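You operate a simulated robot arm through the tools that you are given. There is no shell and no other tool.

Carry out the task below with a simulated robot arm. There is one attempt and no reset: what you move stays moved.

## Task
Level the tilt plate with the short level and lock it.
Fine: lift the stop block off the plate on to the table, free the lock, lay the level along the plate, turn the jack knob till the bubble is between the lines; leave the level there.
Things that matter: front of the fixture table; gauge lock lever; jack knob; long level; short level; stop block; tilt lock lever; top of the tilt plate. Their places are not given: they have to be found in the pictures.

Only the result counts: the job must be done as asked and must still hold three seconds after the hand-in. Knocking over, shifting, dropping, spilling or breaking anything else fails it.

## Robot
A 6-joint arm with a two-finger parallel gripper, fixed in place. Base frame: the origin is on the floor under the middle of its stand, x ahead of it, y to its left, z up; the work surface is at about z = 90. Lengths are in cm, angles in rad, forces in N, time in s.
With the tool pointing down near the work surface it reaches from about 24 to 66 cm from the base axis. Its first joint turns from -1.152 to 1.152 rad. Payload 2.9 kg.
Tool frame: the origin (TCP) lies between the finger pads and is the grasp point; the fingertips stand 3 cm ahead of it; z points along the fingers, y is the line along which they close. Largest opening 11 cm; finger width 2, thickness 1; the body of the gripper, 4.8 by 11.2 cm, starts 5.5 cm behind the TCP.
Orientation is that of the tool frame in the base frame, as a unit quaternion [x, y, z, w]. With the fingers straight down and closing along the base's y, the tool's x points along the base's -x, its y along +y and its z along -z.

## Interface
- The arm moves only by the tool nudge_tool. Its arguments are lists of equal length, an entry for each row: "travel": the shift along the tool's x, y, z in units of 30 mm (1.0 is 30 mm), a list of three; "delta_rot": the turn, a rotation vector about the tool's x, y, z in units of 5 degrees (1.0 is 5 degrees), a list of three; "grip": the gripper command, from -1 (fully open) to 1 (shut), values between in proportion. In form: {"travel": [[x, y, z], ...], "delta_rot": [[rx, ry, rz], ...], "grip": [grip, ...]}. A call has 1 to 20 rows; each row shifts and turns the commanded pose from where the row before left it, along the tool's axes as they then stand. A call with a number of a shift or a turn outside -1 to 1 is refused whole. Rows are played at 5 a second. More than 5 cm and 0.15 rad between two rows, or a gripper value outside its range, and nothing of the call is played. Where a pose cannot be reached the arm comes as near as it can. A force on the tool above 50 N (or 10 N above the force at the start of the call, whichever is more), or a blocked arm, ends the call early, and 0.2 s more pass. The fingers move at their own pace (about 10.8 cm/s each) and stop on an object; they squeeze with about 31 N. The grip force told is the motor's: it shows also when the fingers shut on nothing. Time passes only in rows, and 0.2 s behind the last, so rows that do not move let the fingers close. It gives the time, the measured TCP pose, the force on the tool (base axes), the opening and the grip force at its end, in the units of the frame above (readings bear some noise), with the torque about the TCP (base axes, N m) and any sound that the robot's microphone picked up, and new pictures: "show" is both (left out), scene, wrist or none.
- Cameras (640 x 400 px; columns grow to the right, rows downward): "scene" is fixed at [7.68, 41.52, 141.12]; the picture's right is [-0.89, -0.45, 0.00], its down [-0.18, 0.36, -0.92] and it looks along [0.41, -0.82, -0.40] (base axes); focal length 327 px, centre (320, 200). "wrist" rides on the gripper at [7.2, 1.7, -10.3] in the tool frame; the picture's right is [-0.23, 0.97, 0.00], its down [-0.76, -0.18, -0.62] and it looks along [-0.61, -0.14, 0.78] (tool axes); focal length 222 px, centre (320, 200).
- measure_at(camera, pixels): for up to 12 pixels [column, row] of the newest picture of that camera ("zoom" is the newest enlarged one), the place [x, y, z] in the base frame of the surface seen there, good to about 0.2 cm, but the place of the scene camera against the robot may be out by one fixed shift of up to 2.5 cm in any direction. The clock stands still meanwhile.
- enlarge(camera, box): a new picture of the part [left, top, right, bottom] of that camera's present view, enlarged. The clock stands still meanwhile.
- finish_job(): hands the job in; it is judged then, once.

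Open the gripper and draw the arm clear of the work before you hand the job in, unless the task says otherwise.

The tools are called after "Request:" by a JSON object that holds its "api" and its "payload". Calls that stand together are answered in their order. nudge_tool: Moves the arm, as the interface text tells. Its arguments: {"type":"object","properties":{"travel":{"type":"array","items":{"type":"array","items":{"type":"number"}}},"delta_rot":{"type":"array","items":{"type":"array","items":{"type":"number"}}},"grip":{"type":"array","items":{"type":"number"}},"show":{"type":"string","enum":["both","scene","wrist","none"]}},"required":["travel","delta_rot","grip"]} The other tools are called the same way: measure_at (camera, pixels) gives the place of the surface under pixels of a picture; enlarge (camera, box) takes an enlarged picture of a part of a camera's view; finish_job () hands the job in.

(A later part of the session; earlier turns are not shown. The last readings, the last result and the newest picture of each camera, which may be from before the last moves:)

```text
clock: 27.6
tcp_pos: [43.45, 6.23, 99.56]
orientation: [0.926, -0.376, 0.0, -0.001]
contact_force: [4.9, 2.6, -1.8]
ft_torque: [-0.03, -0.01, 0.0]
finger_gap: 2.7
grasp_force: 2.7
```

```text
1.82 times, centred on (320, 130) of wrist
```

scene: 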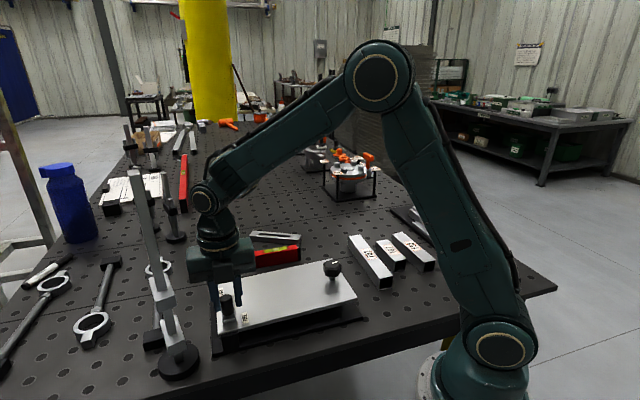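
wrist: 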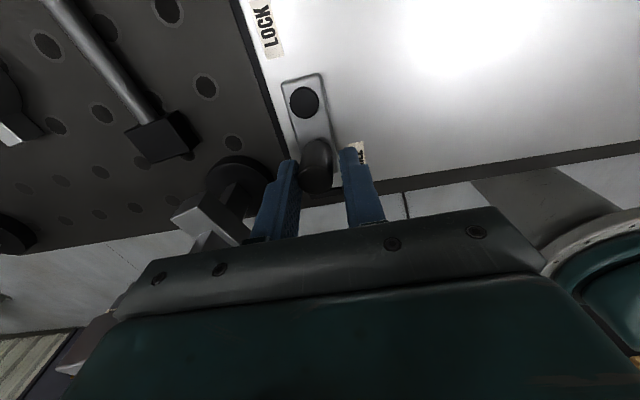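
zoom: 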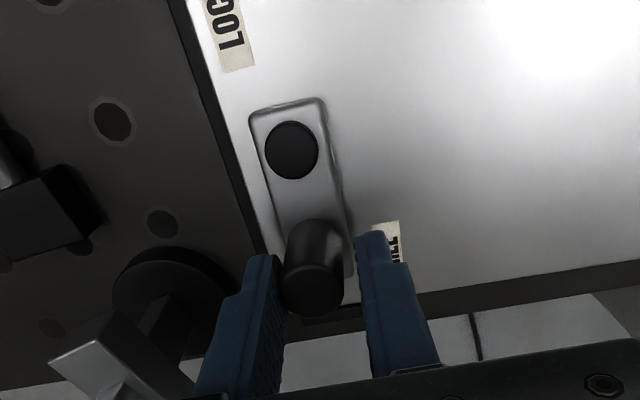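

Force rose to about 5.5 N and the fingers are being spread, so an end stop near 90° seems reached. One more small push will confirm it.

Request:
{"api": "nudge_tool", "payload": {"travel": [[0.005, 0.08, 0], [0, 0, 0]], "delta_rot": [[0, 0, -0.7], [0, 0, 0]], "grip": [0.56, 0.56]}}

Request:
{"api": "enlarge", "payload": {"camera": "wrist", "box": [200, 20, 440, 240]}}

```text
clock: 28.2
tcp_pos: [43.45, 6.1, 99.65]
orientation: [0.937, -0.348, 0.001, -0.001]
contact_force: [10.4, 8.0, -1.3]
ft_torque: [0.0, -0.12, 0.01]
finger_gap: 3.04
grasp_force: 6.2
```

scene: 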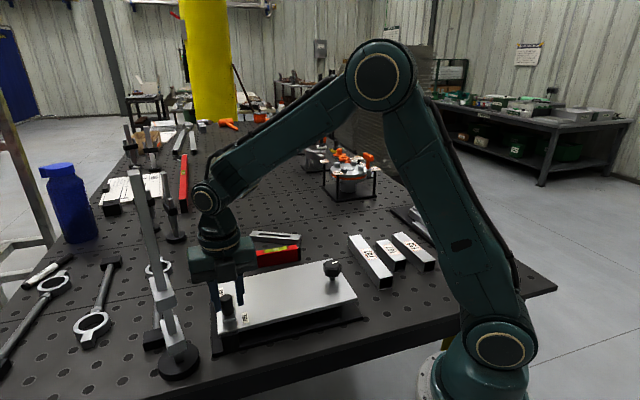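
wrist: 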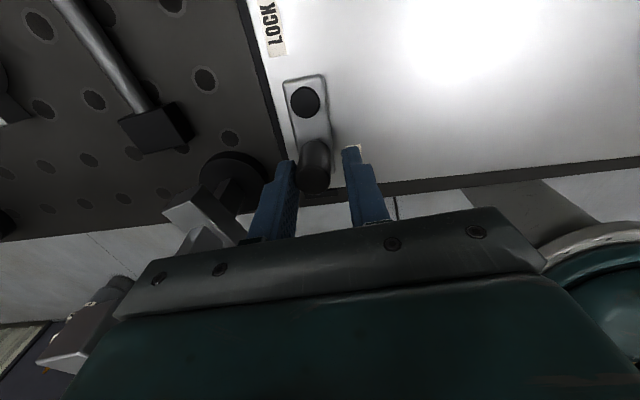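

```text
1.82 times, centred on (320, 130) of wrist
```

zoom: 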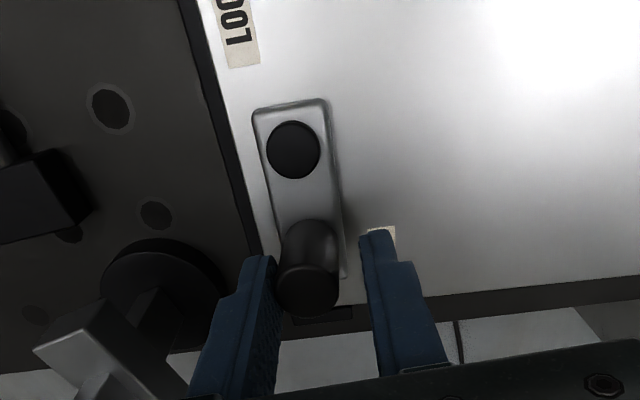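

The lever does not move further (13 N), so this is the FREE end stop. I back the tool off along the arc to unload, and measure the lever position.

Request:
{"api": "nudge_tool", "payload": {"travel": [[0, -0.1, 0], [0, -0.08, 0], [0, 0, 0]], "delta_rot": [[0, 0, 0], [0, 0, 0], [0, 0, 0]], "grip": [0.45, 0.3, 0.3], "show": "wrist"}}

Request:
{"api": "enlarge", "payload": {"camera": "wrist", "box": [200, 20, 440, 240]}}

```text
clock: 29.0
tcp_pos: [43.58, 6.41, 99.58]
orientation: [0.937, -0.348, 0.0, 0.0]
contact_force: [-0.2, 0.3, 0.4]
ft_torque: [0.0, 0.05, 0.03]
finger_gap: 3.84
grasp_force: 0.0
```

wrist: 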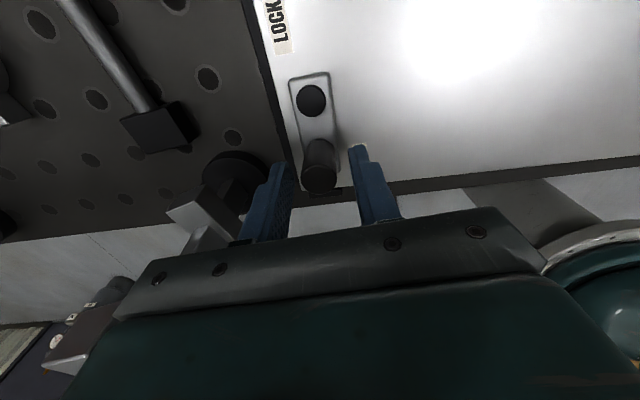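

```text
1.82 times, centred on (320, 130) of wrist
```

zoom: 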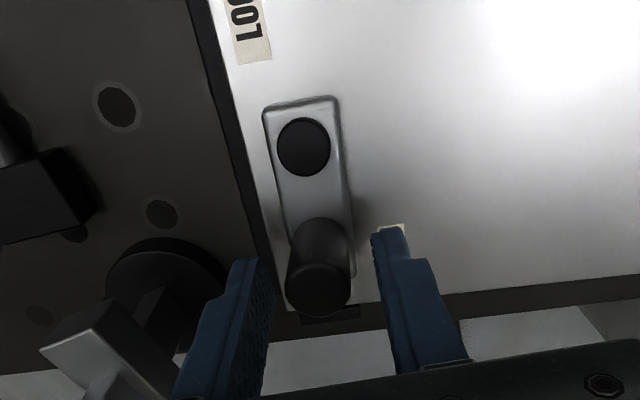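

Request:
{"api": "measure_at", "payload": {"camera": "zoom", "pixels": [[304, 147], [318, 292], [290, 292], [345, 292], [300, 102], [270, 310], [245, 60]]}}

```text
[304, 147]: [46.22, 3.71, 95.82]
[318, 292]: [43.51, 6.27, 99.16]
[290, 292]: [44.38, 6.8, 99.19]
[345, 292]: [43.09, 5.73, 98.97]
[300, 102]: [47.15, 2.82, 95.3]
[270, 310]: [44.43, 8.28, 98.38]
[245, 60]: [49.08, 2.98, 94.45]
```

The lever is at the FREE end stop, about 90° from the plate axis. I open, rise straight up clear of the post, move over the level near (49,-17.9) and begin turning back.

Request:
{"api": "nudge_tool", "payload": {"travel": [[0, 0, -0.6], [0, 0, -1], [0, 0, -1], [0, 0, -1], [0.95, 0.707, 0], [0.95, 0.707, 0], [0.95, 0.707, 0], [0.95, 0.707, 0], [0.95, 0.707, 0], [0.95, 0.707, 0], [0.95, 0.707, 0], [0, 0, 0], [0, 0, 0], [0, 0, 0], [0, 0, 0], [0, 0, 0], [0, 0, 0], [0, 0, 0], [0, 0, 0], [0, 0, 0]], "delta_rot": [[0, 0, 0], [0, 0, 0], [0, 0, 0], [0, 0, 0], [0, 0, 0], [0, 0, 0], [0, 0, 0], [0, 0, 0], [0, 0, 0], [0, 0, 0], [0, 0, 0], [0, 0, 0.977], [0, 0, 0.977], [0, 0, 0.977], [0, 0, 0.977], [0, 0, 0.977], [0, 0, 0.977], [0, 0, 0.977], [0, 0, 0.977], [0, 0, 0.977]], "grip": [0.1, 0.1, 0.1, 0.1, 0.1, 0.1, 0.1, 0.1, 0.1, 0.1, 0.1, 0.1, 0.1, 0.1, 0.1, 0.1, 0.1, 0.1, 0.1, 0.1], "show": "none"}}

```text
clock: 33.2
tcp_pos: [48.94, -17.66, 110.36]
orientation: [0.738, -0.674, 0.0, 0.0]
contact_force: [-0.4, 0.1, -0.8]
ft_torque: [0.01, -0.02, -0.02]
finger_gap: 4.95
grasp_force: 0.1
```

I am over the level at (48.9,-17.7,110.4). I finish the turn back to align with it and take pictures.

Request:
{"api": "nudge_tool", "payload": {"travel": [[0, 0, 0], [0, 0, 0], [0, 0, 0], [0, 0, 0], [0, 0, 0], [0, 0, 0], [0, 0, 0], [0, 0, 0], [0, 0, 0], [0, 0, 0], [0, 0, 0], [0, 0, 0]], "delta_rot": [[0, 0, 0.977], [0, 0, 0.977], [0, 0, 0.977], [0, 0, 0.977], [0, 0, 0.977], [0, 0, 0.977], [0, 0, 0.977], [0, 0, 0.977], [0, 0, 0.977], [0, 0, 0.977], [0, 0, 0.977], [0, 0, 0]], "grip": [0.1, 0.1, 0.1, 0.1, 0.1, 0.1, 0.1, 0.1, 0.1, 0.1, 0.1, 0.1]}}

Request:
{"api": "enlarge", "payload": {"camera": "wrist", "box": [220, 20, 440, 220]}}

Request:
{"api": "enlarge", "payload": {"camera": "scene", "box": [180, 240, 380, 370]}}

```text
clock: 35.8
tcp_pos: [48.86, -17.64, 110.44]
orientation: [-0.355, 0.935, 0.001, -0.001]
contact_force: [-0.2, -0.5, 1.5]
ft_torque: [0.03, -0.02, -0.02]
finger_gap: 4.94
grasp_force: 0.0
```

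scene: 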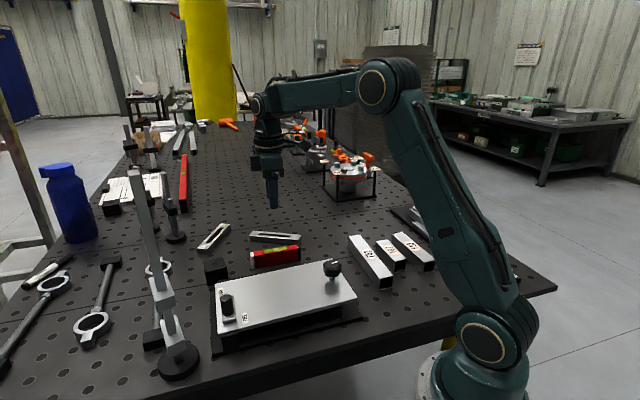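
wrist: 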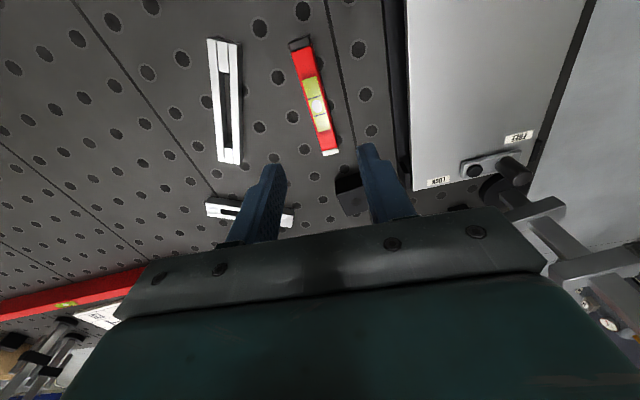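

```text
2.00 times, centred on (330, 120) of wrist
```

zoom: 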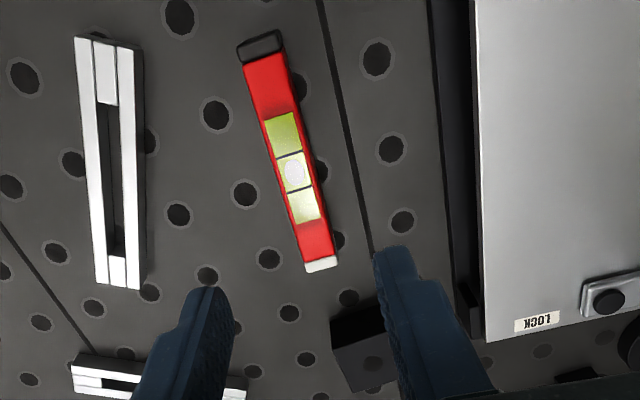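

```text
3.08 times, centred on (280, 305) of scene
```

zoom: 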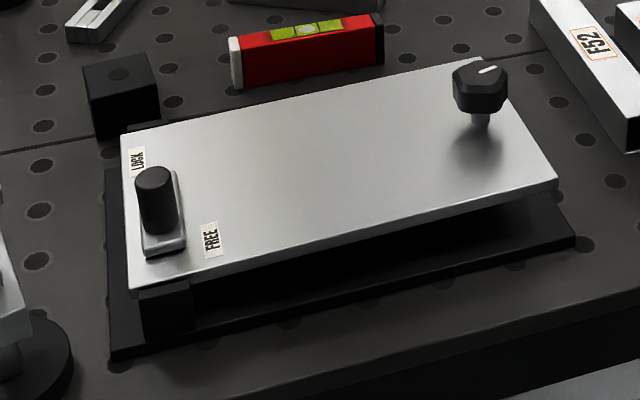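

The lever now points to the FREE side, and the level at wrist (303,44)–(330,152) lies below the tool. I measure its ends, sides and the nearby slotted bar.

Request:
{"api": "measure_at", "payload": {"camera": "wrist", "pixels": [[292, 43], [309, 38], [324, 153], [337, 149], [301, 44], [330, 150], [308, 85], [324, 85], [316, 107], [240, 160], [240, 45], [230, 100]]}}

```text
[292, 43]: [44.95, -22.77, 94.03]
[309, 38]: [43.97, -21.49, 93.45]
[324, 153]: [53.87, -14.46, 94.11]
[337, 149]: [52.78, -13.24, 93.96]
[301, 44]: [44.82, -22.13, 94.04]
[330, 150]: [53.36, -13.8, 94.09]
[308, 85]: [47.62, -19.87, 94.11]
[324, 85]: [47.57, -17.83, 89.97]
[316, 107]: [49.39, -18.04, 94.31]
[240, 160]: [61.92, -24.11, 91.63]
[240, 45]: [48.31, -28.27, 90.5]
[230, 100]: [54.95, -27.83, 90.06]
```

The level is centred at about (48.9,-18.0), 43° in yaw, 1.7 cm wide, with top z 94.1. I align and descend partway to check centring.

Request:
{"api": "nudge_tool", "payload": {"travel": [[0.077, -0.083, 0], [0, 0, 0.9], [0, 0, 0.9], [0, 0, 0.9], [0, 0, 0.9], [0, 0, 0.7], [0, 0, 0.25], [0, 0, 0]], "delta_rot": [[0, 0, -0.28], [0, 0, 0], [0, 0, 0], [0, 0, 0], [0, 0, 0], [0, 0, 0], [0, 0, 0], [0, 0, 0]], "grip": [0.1, 0.1, 0.1, 0.1, 0.1, 0.1, 0.1, 0.1], "show": "wrist"}}

Request:
{"api": "enlarge", "payload": {"camera": "wrist", "box": [200, 40, 440, 240]}}

```text
clock: 37.6
tcp_pos: [48.85, -18.32, 96.77]
orientation: [-0.366, 0.93, 0.0, 0.0]
contact_force: [0.8, 0.4, 0.7]
ft_torque: [-0.05, -0.02, -0.02]
finger_gap: 4.95
grasp_force: 0.1
```

wrist: 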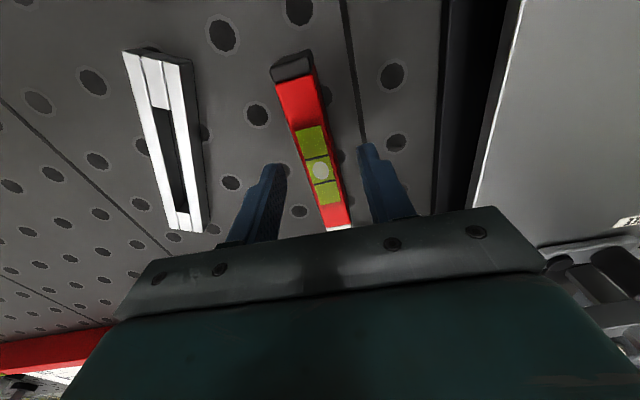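

```text
2.00 times, centred on (320, 140) of wrist
```

zoom: 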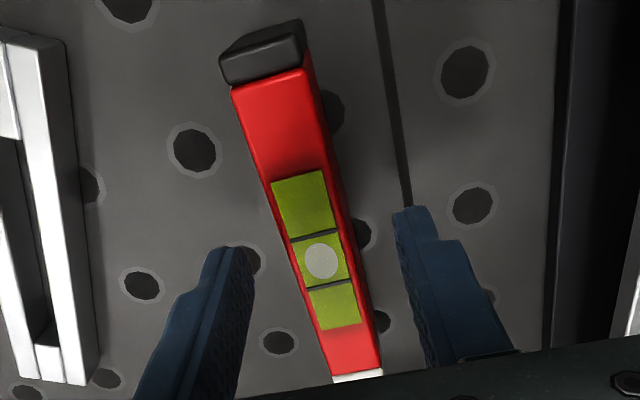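

The level is between the fingers with the bubble at zoom (321,260). I measure it to fine-centre before lowering.

Request:
{"api": "measure_at", "payload": {"camera": "zoom", "pixels": [[321, 260], [232, 90], [302, 68], [332, 372], [380, 365], [288, 240], [344, 235], [304, 200]]}}

```text
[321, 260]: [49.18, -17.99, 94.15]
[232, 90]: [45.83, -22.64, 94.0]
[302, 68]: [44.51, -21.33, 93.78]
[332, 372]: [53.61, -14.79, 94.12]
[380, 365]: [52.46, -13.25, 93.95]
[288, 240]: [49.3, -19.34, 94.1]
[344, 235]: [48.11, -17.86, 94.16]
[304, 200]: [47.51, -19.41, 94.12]
```

Centring is within 0.2 cm. I lower to 0.6 cm above the table at the fingertips and close on the level.

Request:
{"api": "nudge_tool", "payload": {"travel": [[-0.1, 0.03, 0.4], [0, 0, 0.4], [0, 0, 0.24], [0, 0, 0], [0, 0, 0], [0, 0, 0], [0, 0, 0]], "delta_rot": [[0, 0, 0], [0, 0, 0], [0, 0, 0], [0, 0, 0], [0, 0, 0], [0, 0, 0], [0, 0, 0]], "grip": [0.1, 0.1, 0.1, 0.4, 0.6, 0.8, 0.8], "show": "wrist"}}

```text
clock: 39.2
tcp_pos: [48.88, -17.87, 93.63]
orientation: [-0.366, 0.931, 0.0, 0.0]
contact_force: [-0.1, -0.1, 0.0]
ft_torque: [-0.01, -0.01, -0.01]
finger_gap: 2.17
grasp_force: 31.0
```

wrist: 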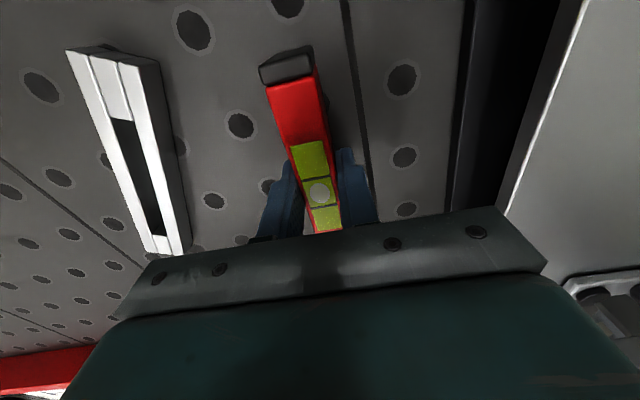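

The level is gripped (gap 2.17, 31 N). I lift it straight up about 14 cm.

Request:
{"api": "nudge_tool", "payload": {"travel": [[0, 0, -0.15], [0, 0, -0.4], [0, 0, -0.8], [0, 0, -0.9], [0, 0, -0.9], [0, 0, -0.9], [0, 0, -0.6], [0, 0, 0]], "delta_rot": [[0, 0, 0], [0, 0, 0], [0, 0, 0], [0, 0, 0], [0, 0, 0], [0, 0, 0], [0, 0, 0], [0, 0, 0]], "grip": [0.8, 0.8, 0.8, 0.8, 0.8, 0.8, 0.8, 0.8]}}

```text
clock: 41.0
tcp_pos: [49.2, -17.85, 107.86]
orientation: [-0.366, 0.93, 0.0, 0.0]
contact_force: [-0.5, 0.8, -1.4]
ft_torque: [0.0, 0.01, -0.04]
finger_gap: 2.17
grasp_force: 31.1
```

scene: 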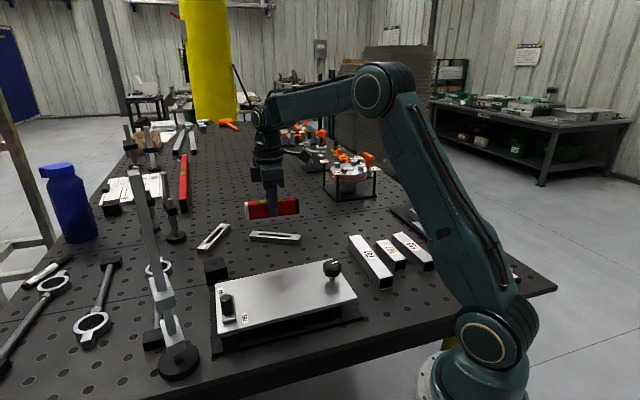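
wrist: 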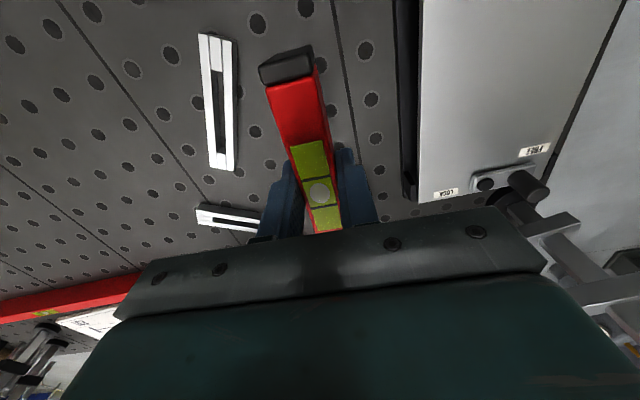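

The level is held well. I carry it across at this height to above the plate's centre line (target (38.3,-3.6)), tilt the tool 1.6° to match the plate and lower to about 1 cm above it.

Request:
{"api": "nudge_tool", "payload": {"travel": [[-0.088, 0.845, 0], [-0.088, 0.845, 0], [-0.088, 0.845, 0], [-0.088, 0.845, 0], [-0.088, 0.845, 0], [-0.088, 0.845, 0], [-0.088, 0.845, 0], [0, 0, 0], [0, 0, 0.9], [0, 0, 0.9], [0, 0, 0.7], [0, 0, 0.2], [0, 0, 0]], "delta_rot": [[0, 0, 0], [0, 0, 0], [0, 0, 0], [0, 0, 0], [0, 0, 0], [0, 0, 0], [0, 0, 0], [0, 0.32, 0], [0, 0, 0], [0, 0, 0], [0, 0, 0], [0, 0, 0], [0, 0, 0]], "grip": [0.8, 0.8, 0.8, 0.8, 0.8, 0.8, 0.8, 0.8, 0.8, 0.8, 0.8, 0.8, 0.8]}}

Request:
{"api": "enlarge", "payload": {"camera": "scene", "box": [190, 230, 370, 360]}}

```text
clock: 43.8
tcp_pos: [38.13, -3.74, 99.72]
orientation: [-0.367, 0.93, -0.005, -0.013]
contact_force: [-0.3, -0.2, -1.6]
ft_torque: [-0.04, -0.01, 0.0]
finger_gap: 2.16
grasp_force: 31.0
```

scene: 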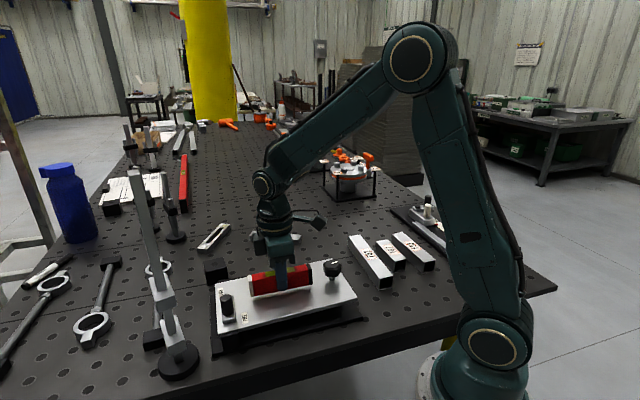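
wrist: 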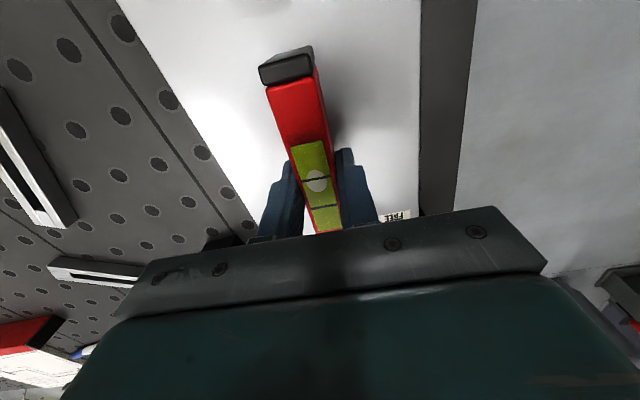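

```text
3.08 times, centred on (280, 295) of scene
```

zoom: 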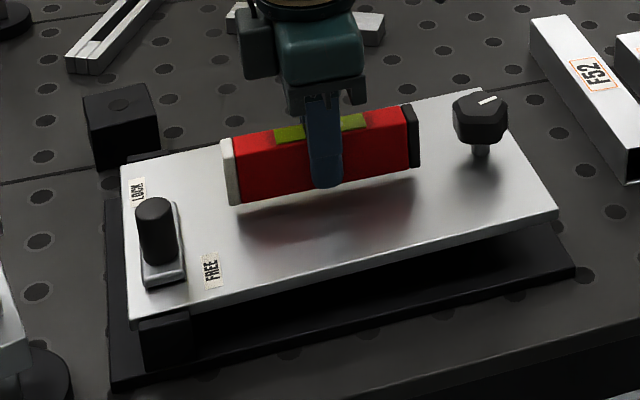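

The level hangs just above the plate, parallel to it, with the bubble shifted toward the higher (knob) end. I lower gently until contact.

Request:
{"api": "nudge_tool", "payload": {"travel": [[0, 0, 0.15], [0, 0, 0.1], [0, 0, 0.05], [0, 0, 0]], "delta_rot": [[0, 0, 0], [0, 0, 0], [0, 0, 0], [0, 0, 0]], "grip": [0.8, 0.8, 0.8, 0.8], "show": "none"}}

```text
clock: 44.8
tcp_pos: [38.31, -3.73, 98.68]
orientation: [-0.366, 0.931, -0.005, -0.012]
contact_force: [0.4, -0.9, -0.3]
ft_torque: [-0.06, 0.05, 0.03]
finger_gap: 2.15
grasp_force: 30.8
```

No firm contact yet at z 98.68, so I lower another millimetre or two.

Request:
{"api": "nudge_tool", "payload": {"travel": [[0, 0, 0.03], [0, 0, 0.02], [0, 0, 0]], "delta_rot": [[0, 0, 0], [0, 0, 0], [0, 0, 0]], "grip": [0.8, 0.8, 0.8], "show": "none"}}

```text
clock: 45.6
tcp_pos: [38.1, -3.71, 98.52]
orientation: [-0.367, 0.93, -0.006, -0.012]
contact_force: [0.3, 1.8, 8.6]
ft_torque: [0.14, -0.17, 0.03]
finger_gap: 2.16
grasp_force: 30.8
```

Contact (+8.6 N): the level rests on the plate. I open the fingers gently and look.

Request:
{"api": "nudge_tool", "payload": {"travel": [[0, 0, -0.02], [0, 0, 0], [0, 0, 0], [0, 0, 0], [0, 0, 0]], "delta_rot": [[0, 0, 0], [0, 0, 0], [0, 0, 0], [0, 0, 0], [0, 0, 0]], "grip": [0.6, 0.55, 0.45, 0.2, 0.2]}}

Request:
{"api": "enlarge", "payload": {"camera": "wrist", "box": [200, 20, 440, 240]}}

```text
clock: 46.8
tcp_pos: [38.18, -3.84, 98.48]
orientation: [-0.367, 0.93, -0.006, -0.013]
contact_force: [0.6, -0.3, 0.1]
ft_torque: [0.0, 0.01, 0.02]
finger_gap: 4.4
grasp_force: 0.0
```

scene: 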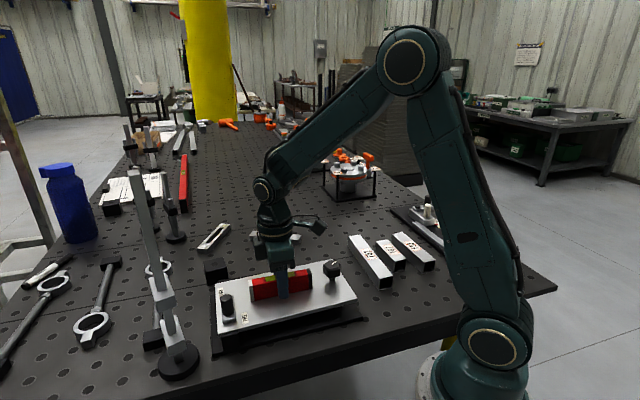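
wrist: 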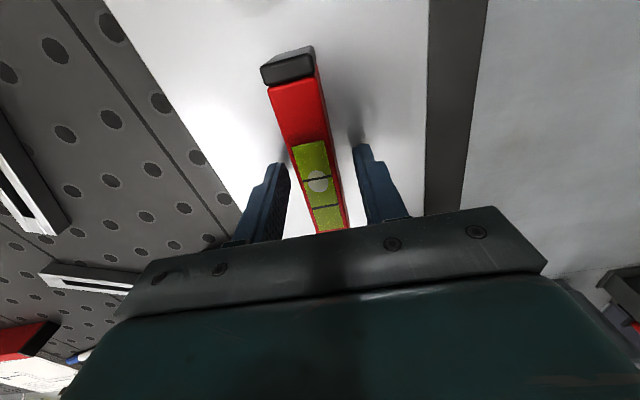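

```text
1.82 times, centred on (320, 130) of wrist
```

zoom: 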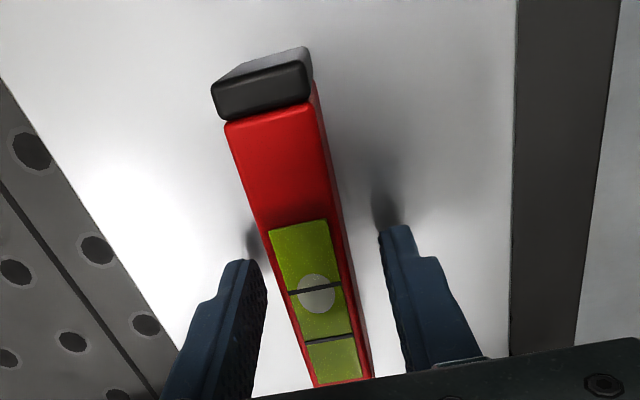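

The level lies on the plate with its bubble over the knob-side line, so the knob end must come down. I rise, undo the small tilt and move to above the jack knob.

Request:
{"api": "nudge_tool", "payload": {"travel": [[0, 0, -0.3], [0, 0, -0.8], [0, 0, -0.9], [0, 0, -0.9], [0, 0, 0], [0.98, -0.03, 0], [0.98, -0.03, 0], [0.98, -0.03, 0], [0.98, -0.03, 0], [0, 0, 0]], "delta_rot": [[0, 0, 0], [0, 0, 0], [0, 0, 0], [0, 0, 0], [0, -0.32, 0], [0, 0, 0], [0, 0, 0], [0, 0, 0], [0, 0, 0], [0, 0, 0]], "grip": [0.2, 0.2, 0.2, 0.2, 0.0, -0.1, -0.1, -0.1, -0.1, -0.1]}}

Request:
{"api": "enlarge", "payload": {"camera": "wrist", "box": [200, 20, 440, 240]}}

Request:
{"api": "enlarge", "payload": {"camera": "scene", "box": [190, 230, 370, 360]}}

```text
clock: 49.0
tcp_pos: [30.03, -12.12, 107.06]
orientation: [-0.366, 0.931, 0.0, 0.0]
contact_force: [-0.4, 0.3, 0.0]
ft_torque: [0.01, 0.01, 0.0]
finger_gap: 6.04
grasp_force: 0.2
```

scene: 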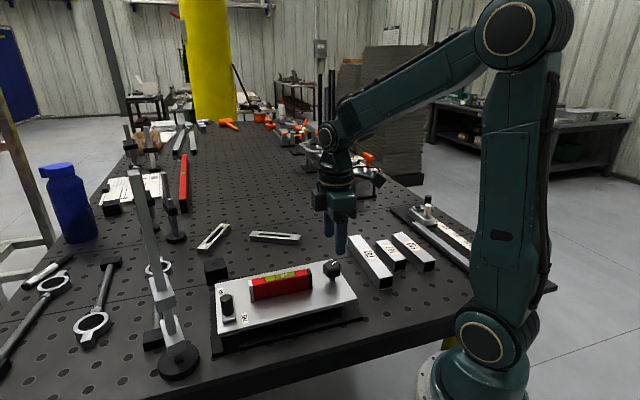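
wrist: 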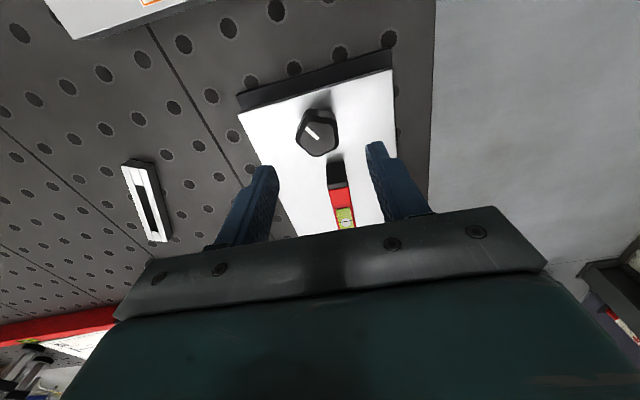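

```text
1.82 times, centred on (320, 130) of wrist
```

zoom: 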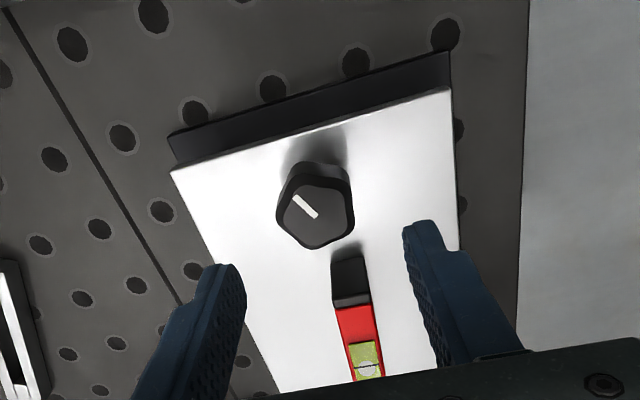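

```text
3.08 times, centred on (280, 295) of scene
```

zoom: 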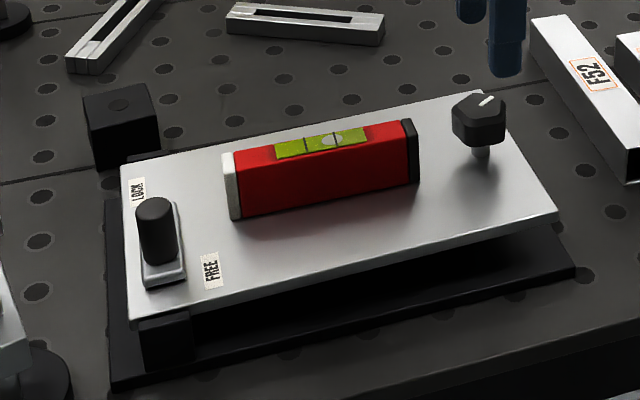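

The knob's white mark, now at zoom (478,106)–(493,97), looks turned a little since before the level was set down. I measure its mark and outline, plus the plate's corner heights.

Request:
{"api": "measure_at", "payload": {"camera": "zoom", "pixels": [[479, 106], [492, 98], [123, 172], [480, 93], [556, 210], [130, 316], [480, 103], [333, 140], [240, 160], [408, 130]]}}

Request:
{"api": "measure_at", "payload": {"camera": "wrist", "pixels": [[305, 125], [319, 137], [317, 133], [297, 132], [306, 112], [335, 118], [337, 145], [316, 155], [242, 114], [390, 71], [345, 215], [318, 113]]}}

```text
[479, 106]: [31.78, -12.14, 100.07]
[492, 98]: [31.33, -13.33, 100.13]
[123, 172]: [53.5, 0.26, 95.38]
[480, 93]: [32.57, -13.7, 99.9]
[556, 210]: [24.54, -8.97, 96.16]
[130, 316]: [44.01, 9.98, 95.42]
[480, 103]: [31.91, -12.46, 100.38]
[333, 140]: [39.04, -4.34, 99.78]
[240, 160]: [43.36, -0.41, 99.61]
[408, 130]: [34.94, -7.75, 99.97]
```

```text
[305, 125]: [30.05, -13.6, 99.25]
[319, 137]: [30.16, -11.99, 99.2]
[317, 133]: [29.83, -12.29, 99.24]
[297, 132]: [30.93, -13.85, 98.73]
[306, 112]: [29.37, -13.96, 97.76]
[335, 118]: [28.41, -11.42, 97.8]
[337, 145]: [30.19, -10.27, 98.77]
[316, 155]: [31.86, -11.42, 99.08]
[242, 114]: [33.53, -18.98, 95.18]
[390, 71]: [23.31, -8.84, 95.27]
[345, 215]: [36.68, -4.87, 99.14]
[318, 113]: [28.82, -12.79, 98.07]
```

The mark now points at about -96° in base yaw, against about -120° before, so the knob may be creeping while the lock is free. I wait 2 seconds without moving and look again.

Request:
{"api": "nudge_tool", "payload": {"travel": [[0, 0, 0], [0, 0, 0], [0, 0, 0], [0, 0, 0], [0, 0, 0], [0, 0, 0], [0, 0, 0], [0, 0, 0], [0, 0, 0], [0, 0, 0]], "delta_rot": [[0, 0, 0], [0, 0, 0], [0, 0, 0], [0, 0, 0], [0, 0, 0], [0, 0, 0], [0, 0, 0], [0, 0, 0], [0, 0, 0], [0, 0, 0]], "grip": [-0.1, -0.1, -0.1, -0.1, -0.1, -0.1, -0.1, -0.1, -0.1, -0.1]}}

Request:
{"api": "enlarge", "payload": {"camera": "scene", "box": [300, 240, 370, 284]}}

Request:
{"api": "enlarge", "payload": {"camera": "wrist", "box": [260, 80, 380, 240]}}

```text
clock: 51.2
tcp_pos: [30.1, -12.07, 107.07]
orientation: [-0.367, 0.93, 0.0, 0.001]
contact_force: [0.4, 0.3, 0.1]
ft_torque: [0.04, -0.02, 0.02]
finger_gap: 6.03
grasp_force: 0.1
```

scene: 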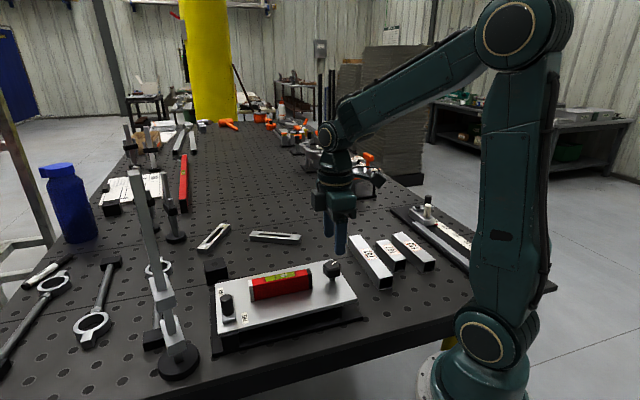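
wrist: 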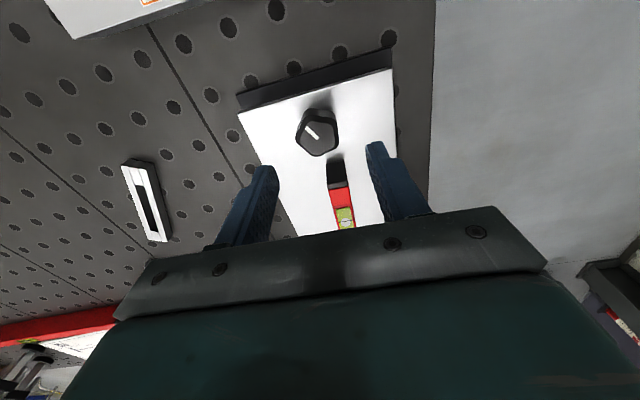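

```text
9.09 times, centred on (335, 262) of scene
```

zoom: 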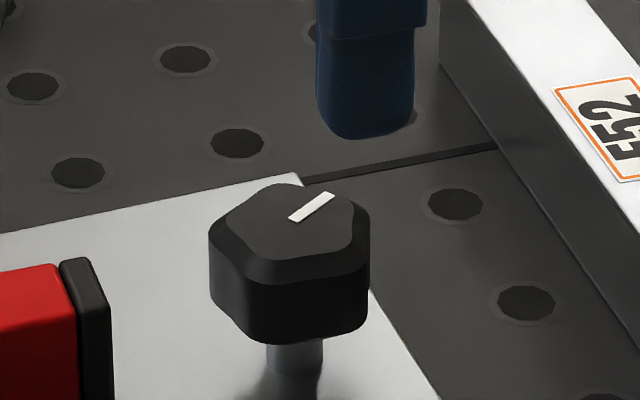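

```text
2.50 times, centred on (320, 160) of wrist
```

zoom: 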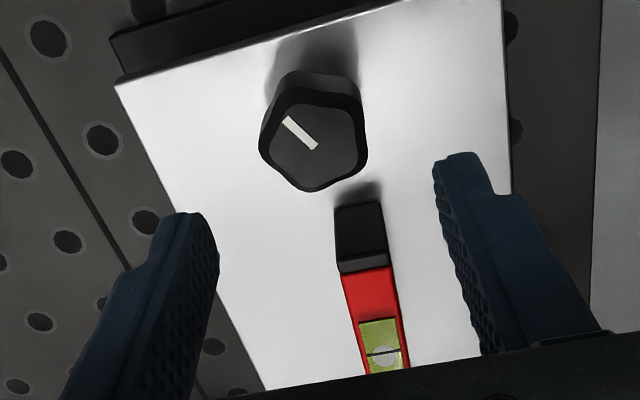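

The mark holds still now, so it only turned while I pressed the level down. I measure the knob's outline and mark closely.

Request:
{"api": "measure_at", "payload": {"camera": "zoom", "pixels": [[286, 120], [314, 147], [309, 133], [270, 160], [278, 105], [355, 105], [360, 158], [312, 187], [285, 82], [350, 85], [262, 140], [340, 175]]}}

Request:
{"api": "enlarge", "payload": {"camera": "scene", "box": [240, 250, 330, 310]}}

```text
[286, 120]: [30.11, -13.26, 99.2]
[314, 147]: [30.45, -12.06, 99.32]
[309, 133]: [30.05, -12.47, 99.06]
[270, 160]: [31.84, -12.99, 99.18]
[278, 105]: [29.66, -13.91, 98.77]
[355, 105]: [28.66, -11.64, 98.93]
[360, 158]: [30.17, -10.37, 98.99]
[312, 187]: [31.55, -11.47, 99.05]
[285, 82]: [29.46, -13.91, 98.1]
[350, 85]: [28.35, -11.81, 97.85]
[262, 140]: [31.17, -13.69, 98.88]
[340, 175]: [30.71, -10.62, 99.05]
```

```text
6.67 times, centred on (285, 280) of scene
```

zoom: 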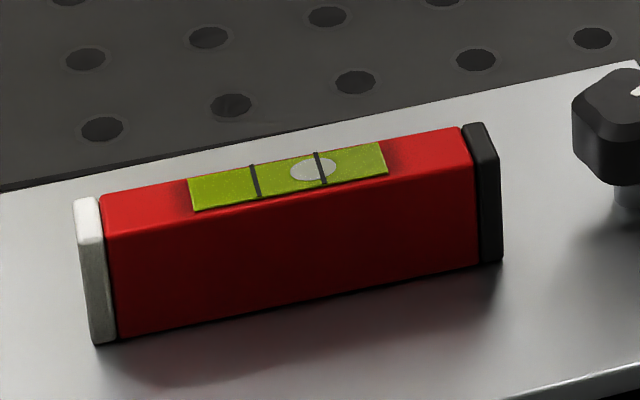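

The bubble view in the scene zoom is excellent: lines at (255,180) and (320,168), bubble centred at (313,169), so it must move left. The knob is centred at about (30.2,-12.15) and its flats suit the present tool yaw, so I descend around it with the fingers open.

Request:
{"api": "nudge_tool", "payload": {"travel": [[-0.03, -0.02, 0.7], [0, 0, 0.7], [0, 0, 0.6], [0, 0, 0.45], [0, 0, 0]], "delta_rot": [[0, 0, 0], [0, 0, 0], [0, 0, 0], [0, 0, 0], [0, 0, 0]], "grip": [-0.1, -0.1, -0.1, -0.1, -0.1]}}

Request:
{"api": "enlarge", "payload": {"camera": "wrist", "box": [200, 80, 440, 240]}}

Request:
{"api": "enlarge", "payload": {"camera": "scene", "box": [240, 240, 370, 320]}}

```text
clock: 52.4
tcp_pos: [30.2, -11.88, 99.81]
orientation: [-0.367, 0.93, 0.0, 0.0]
contact_force: [-0.2, 0.8, -0.5]
ft_torque: [-0.02, 0.01, 0.01]
finger_gap: 6.03
grasp_force: 0.2
```

scene: 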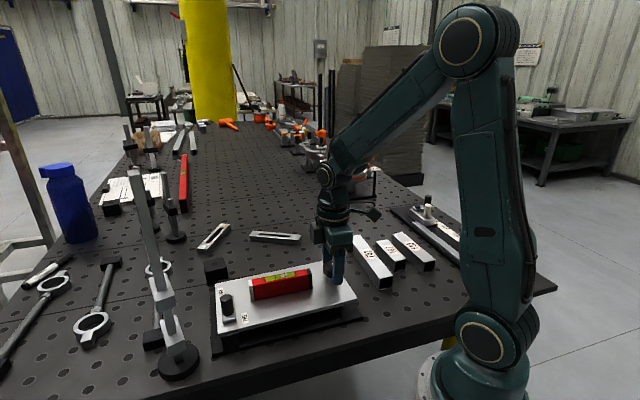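
wrist: 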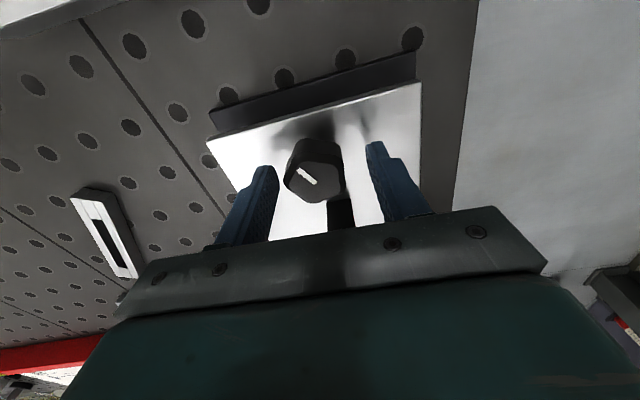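

```text
2.50 times, centred on (320, 160) of wrist
```

zoom: 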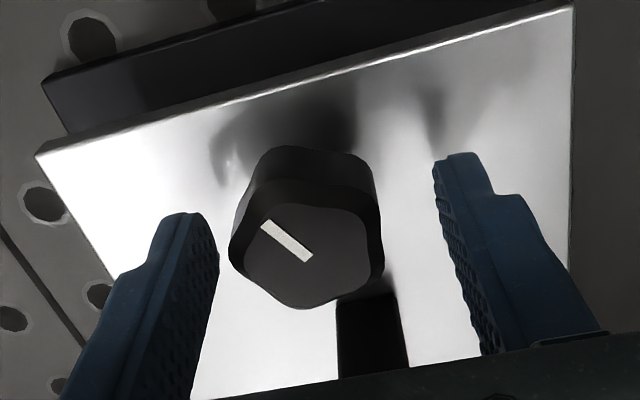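

```text
4.92 times, centred on (305, 280) of scene
```

zoom: 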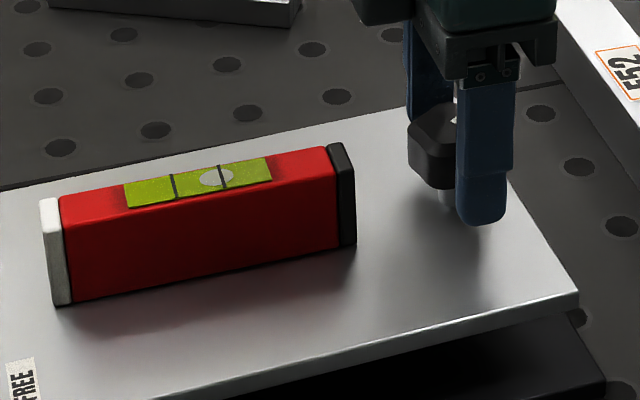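

The fingers straddle the knob, but it sits slightly to the left of centre. I measure its top in the wrist picture to correct.

Request:
{"api": "measure_at", "payload": {"camera": "wrist", "pixels": [[314, 177], [285, 182], [297, 160], [342, 164], [344, 187], [318, 202], [305, 172], [321, 182]]}}

```text
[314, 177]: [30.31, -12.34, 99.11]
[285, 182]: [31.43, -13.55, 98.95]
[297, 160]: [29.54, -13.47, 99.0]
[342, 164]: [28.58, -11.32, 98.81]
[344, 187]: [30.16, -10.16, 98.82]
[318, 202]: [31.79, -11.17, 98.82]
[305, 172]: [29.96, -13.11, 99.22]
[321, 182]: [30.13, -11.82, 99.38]
```

The offset is only about 0.15 cm. I correct it and close on the knob.

Request:
{"api": "nudge_tool", "payload": {"travel": [[0, -0.05, 0], [0, 0, 0], [0, 0, 0], [0, 0, 0], [0, 0, 0]], "delta_rot": [[0, 0, 0], [0, 0, 0], [0, 0, 0], [0, 0, 0], [0, 0, 0]], "grip": [0.1, 0.25, 0.35, 0.5, 0.5]}}

Request:
{"api": "enlarge", "payload": {"camera": "scene", "box": [240, 240, 370, 320]}}

Request:
{"api": "enlarge", "payload": {"camera": "wrist", "box": [200, 80, 440, 240]}}

```text
clock: 53.6
tcp_pos: [30.29, -12.11, 99.91]
orientation: [-0.366, 0.931, -0.001, 0.0]
contact_force: [6.5, -9.5, -3.1]
ft_torque: [-0.09, -0.23, -0.04]
finger_gap: 3.61
grasp_force: 45.2
```

scene: 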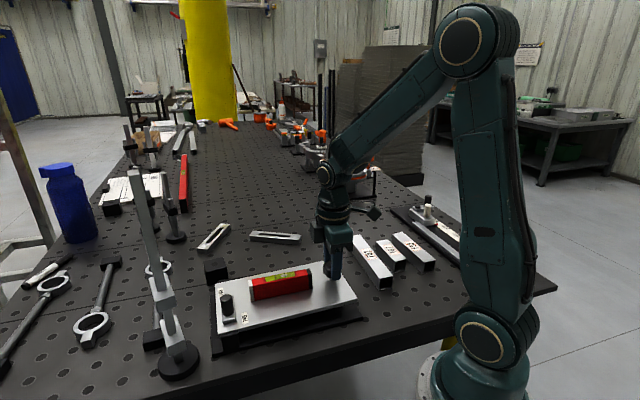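
wrist: 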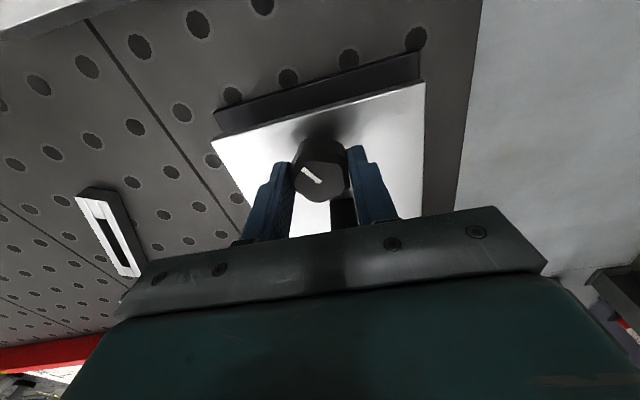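

```text
4.92 times, centred on (305, 280) of scene
```

zoom: 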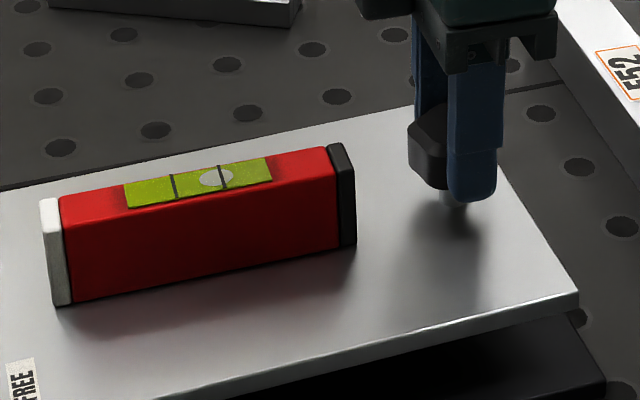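

```text
2.50 times, centred on (320, 160) of wrist
```

zoom: 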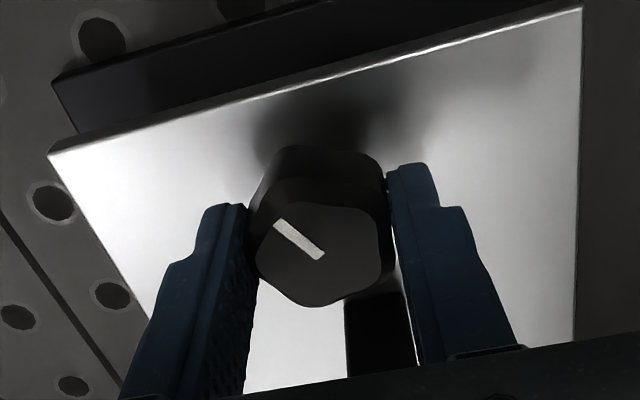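

The grip shows an 11 N side load along -v, so I ease the tool 0.15 cm that way and then turn the knob 25° counter-clockwise (seen from above) as a test.

Request:
{"api": "nudge_tool", "payload": {"travel": [[0, -0.05, 0], [0, 0, 0], [0, 0, 0], [0, 0, 0], [0, 0, 0], [0, 0, 0], [0, 0, 0], [0, 0, 0]], "delta_rot": [[0, 0, 0], [0, 0, 0], [0, 0, -1], [0, 0, -1], [0, 0, -1], [0, 0, -1], [0, 0, -1], [0, 0, 0]], "grip": [0.5, 0.5, 0.5, 0.5, 0.5, 0.5, 0.5, 0.5]}}

Request:
{"api": "enlarge", "payload": {"camera": "scene", "box": [240, 250, 330, 310]}}

Request:
{"api": "enlarge", "payload": {"camera": "wrist", "box": [200, 80, 440, 240]}}

```text
clock: 55.4
tcp_pos: [30.34, -12.11, 99.8]
orientation: [-0.56, 0.828, 0.001, 0.0]
contact_force: [8.7, -2.6, -34.6]
ft_torque: [0.07, 0.19, -0.14]
finger_gap: 3.57
grasp_force: 45.1
```

scene: 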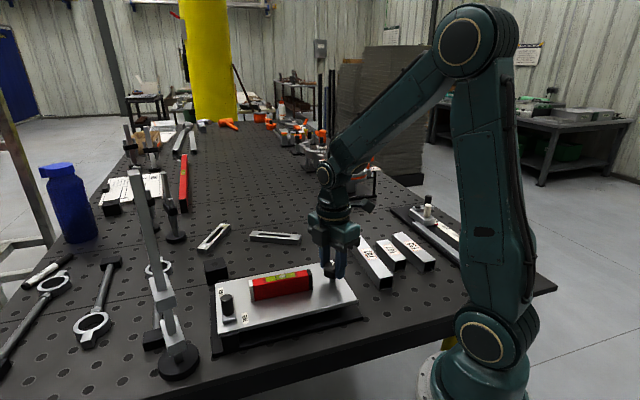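
wrist: 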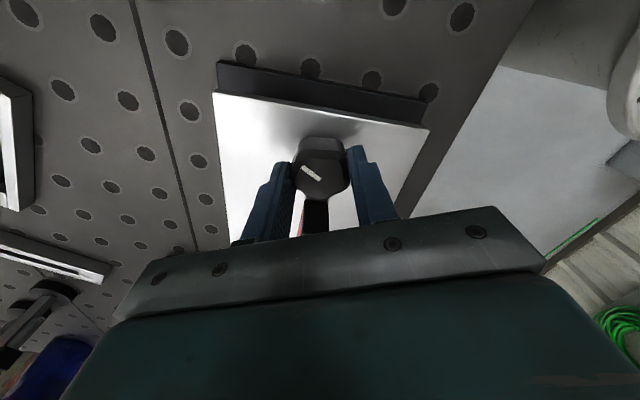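

```text
6.67 times, centred on (285, 280) of scene
```

zoom: 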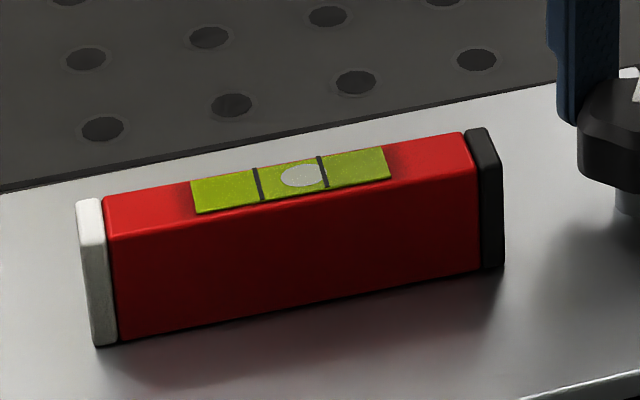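

```text
2.50 times, centred on (320, 160) of wrist
```

zoom: 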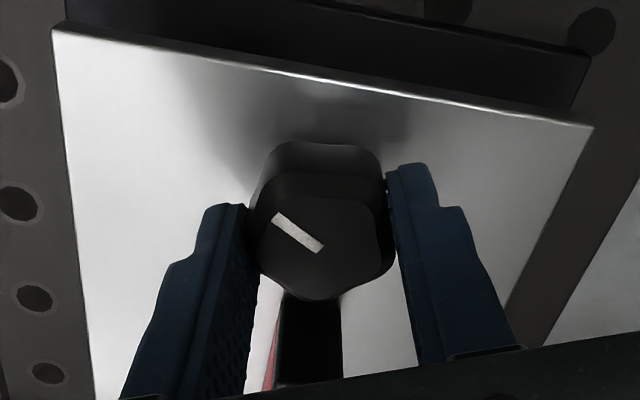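

The 25° turn lowered the knob end: the bubble is now at (302,175) between lines at (258,184) and (322,172). The tool carries -35 N because the knob sank while held, so I follow it down by about 1 mm to unload.

Request:
{"api": "nudge_tool", "payload": {"travel": [[0, 0, 0.02], [0, 0, 0.02], [0, 0, 0]], "delta_rot": [[0, 0, 0], [0, 0, 0], [0, 0, 0]], "grip": [0.5, 0.5, 0.5], "show": "scene"}}

Request:
{"api": "enlarge", "payload": {"camera": "scene", "box": [240, 250, 330, 310]}}

```text
clock: 56.2
tcp_pos: [30.28, -12.05, 99.8]
orientation: [-0.559, 0.829, 0.0, 0.0]
contact_force: [-0.5, -0.9, -13.0]
ft_torque: [0.24, 0.53, -0.03]
finger_gap: 3.57
grasp_force: 45.0
```

scene: 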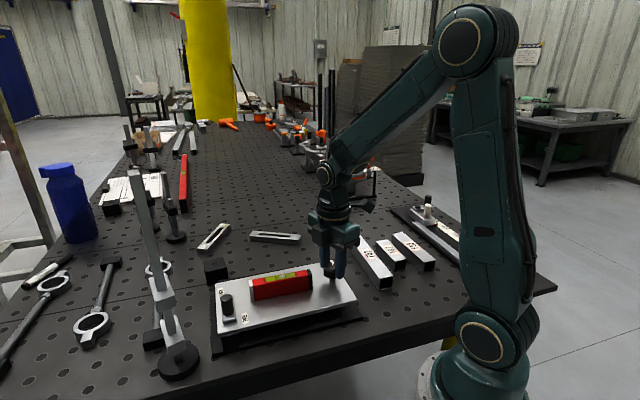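

```text
6.67 times, centred on (285, 280) of scene
```

zoom: 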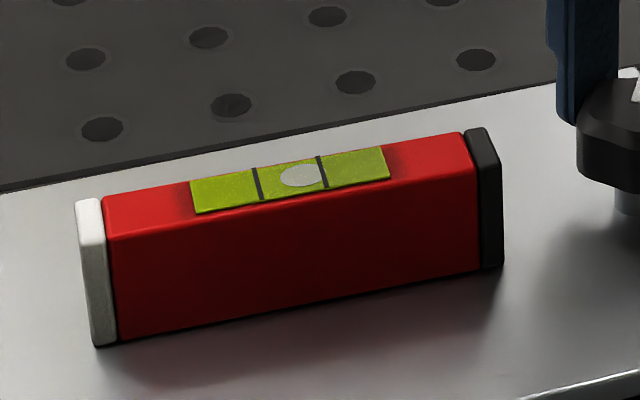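

The load is down to -13 N. I unload the rest and turn 15° more, following the knob down as it turns.

Request:
{"api": "nudge_tool", "payload": {"travel": [[0, 0, 0.022], [0, 0, 0.0127], [0, 0, 0.0127], [0, 0, 0.0127], [0, 0, 0]], "delta_rot": [[0, 0, 0], [0, 0, -1], [0, 0, -1], [0, 0, -1], [0, 0, 0]], "grip": [0.5, 0.5, 0.5, 0.5, 0.5], "show": "scene"}}

Request:
{"api": "enlarge", "payload": {"camera": "scene", "box": [240, 250, 330, 310]}}

```text
clock: 57.4
tcp_pos: [30.35, -12.17, 99.55]
orientation: [-0.664, 0.748, 0.0, 0.0]
contact_force: [-17.2, 12.3, 32.3]
ft_torque: [0.29, 0.64, 0.2]
finger_gap: 3.6
grasp_force: 44.7
```

scene: 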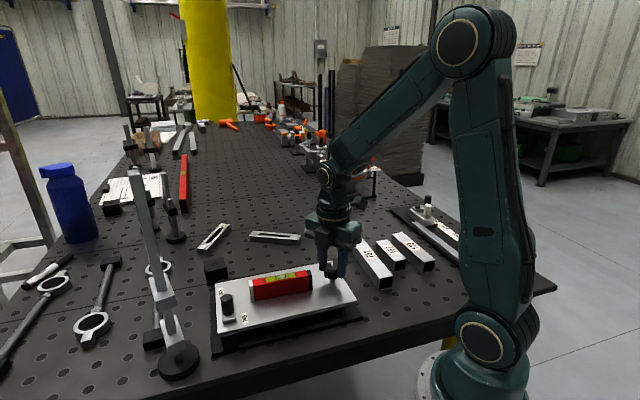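

```text
6.67 times, centred on (285, 280) of scene
```

zoom: 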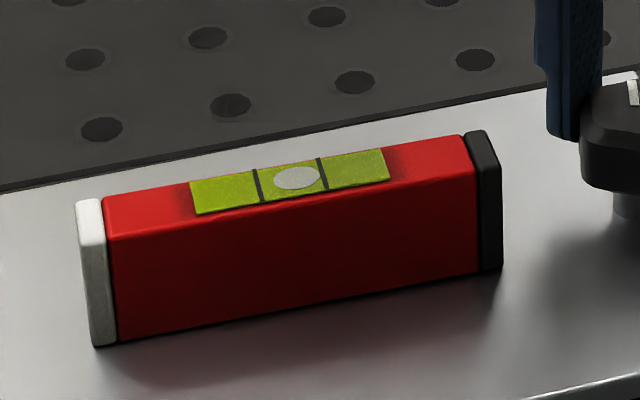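

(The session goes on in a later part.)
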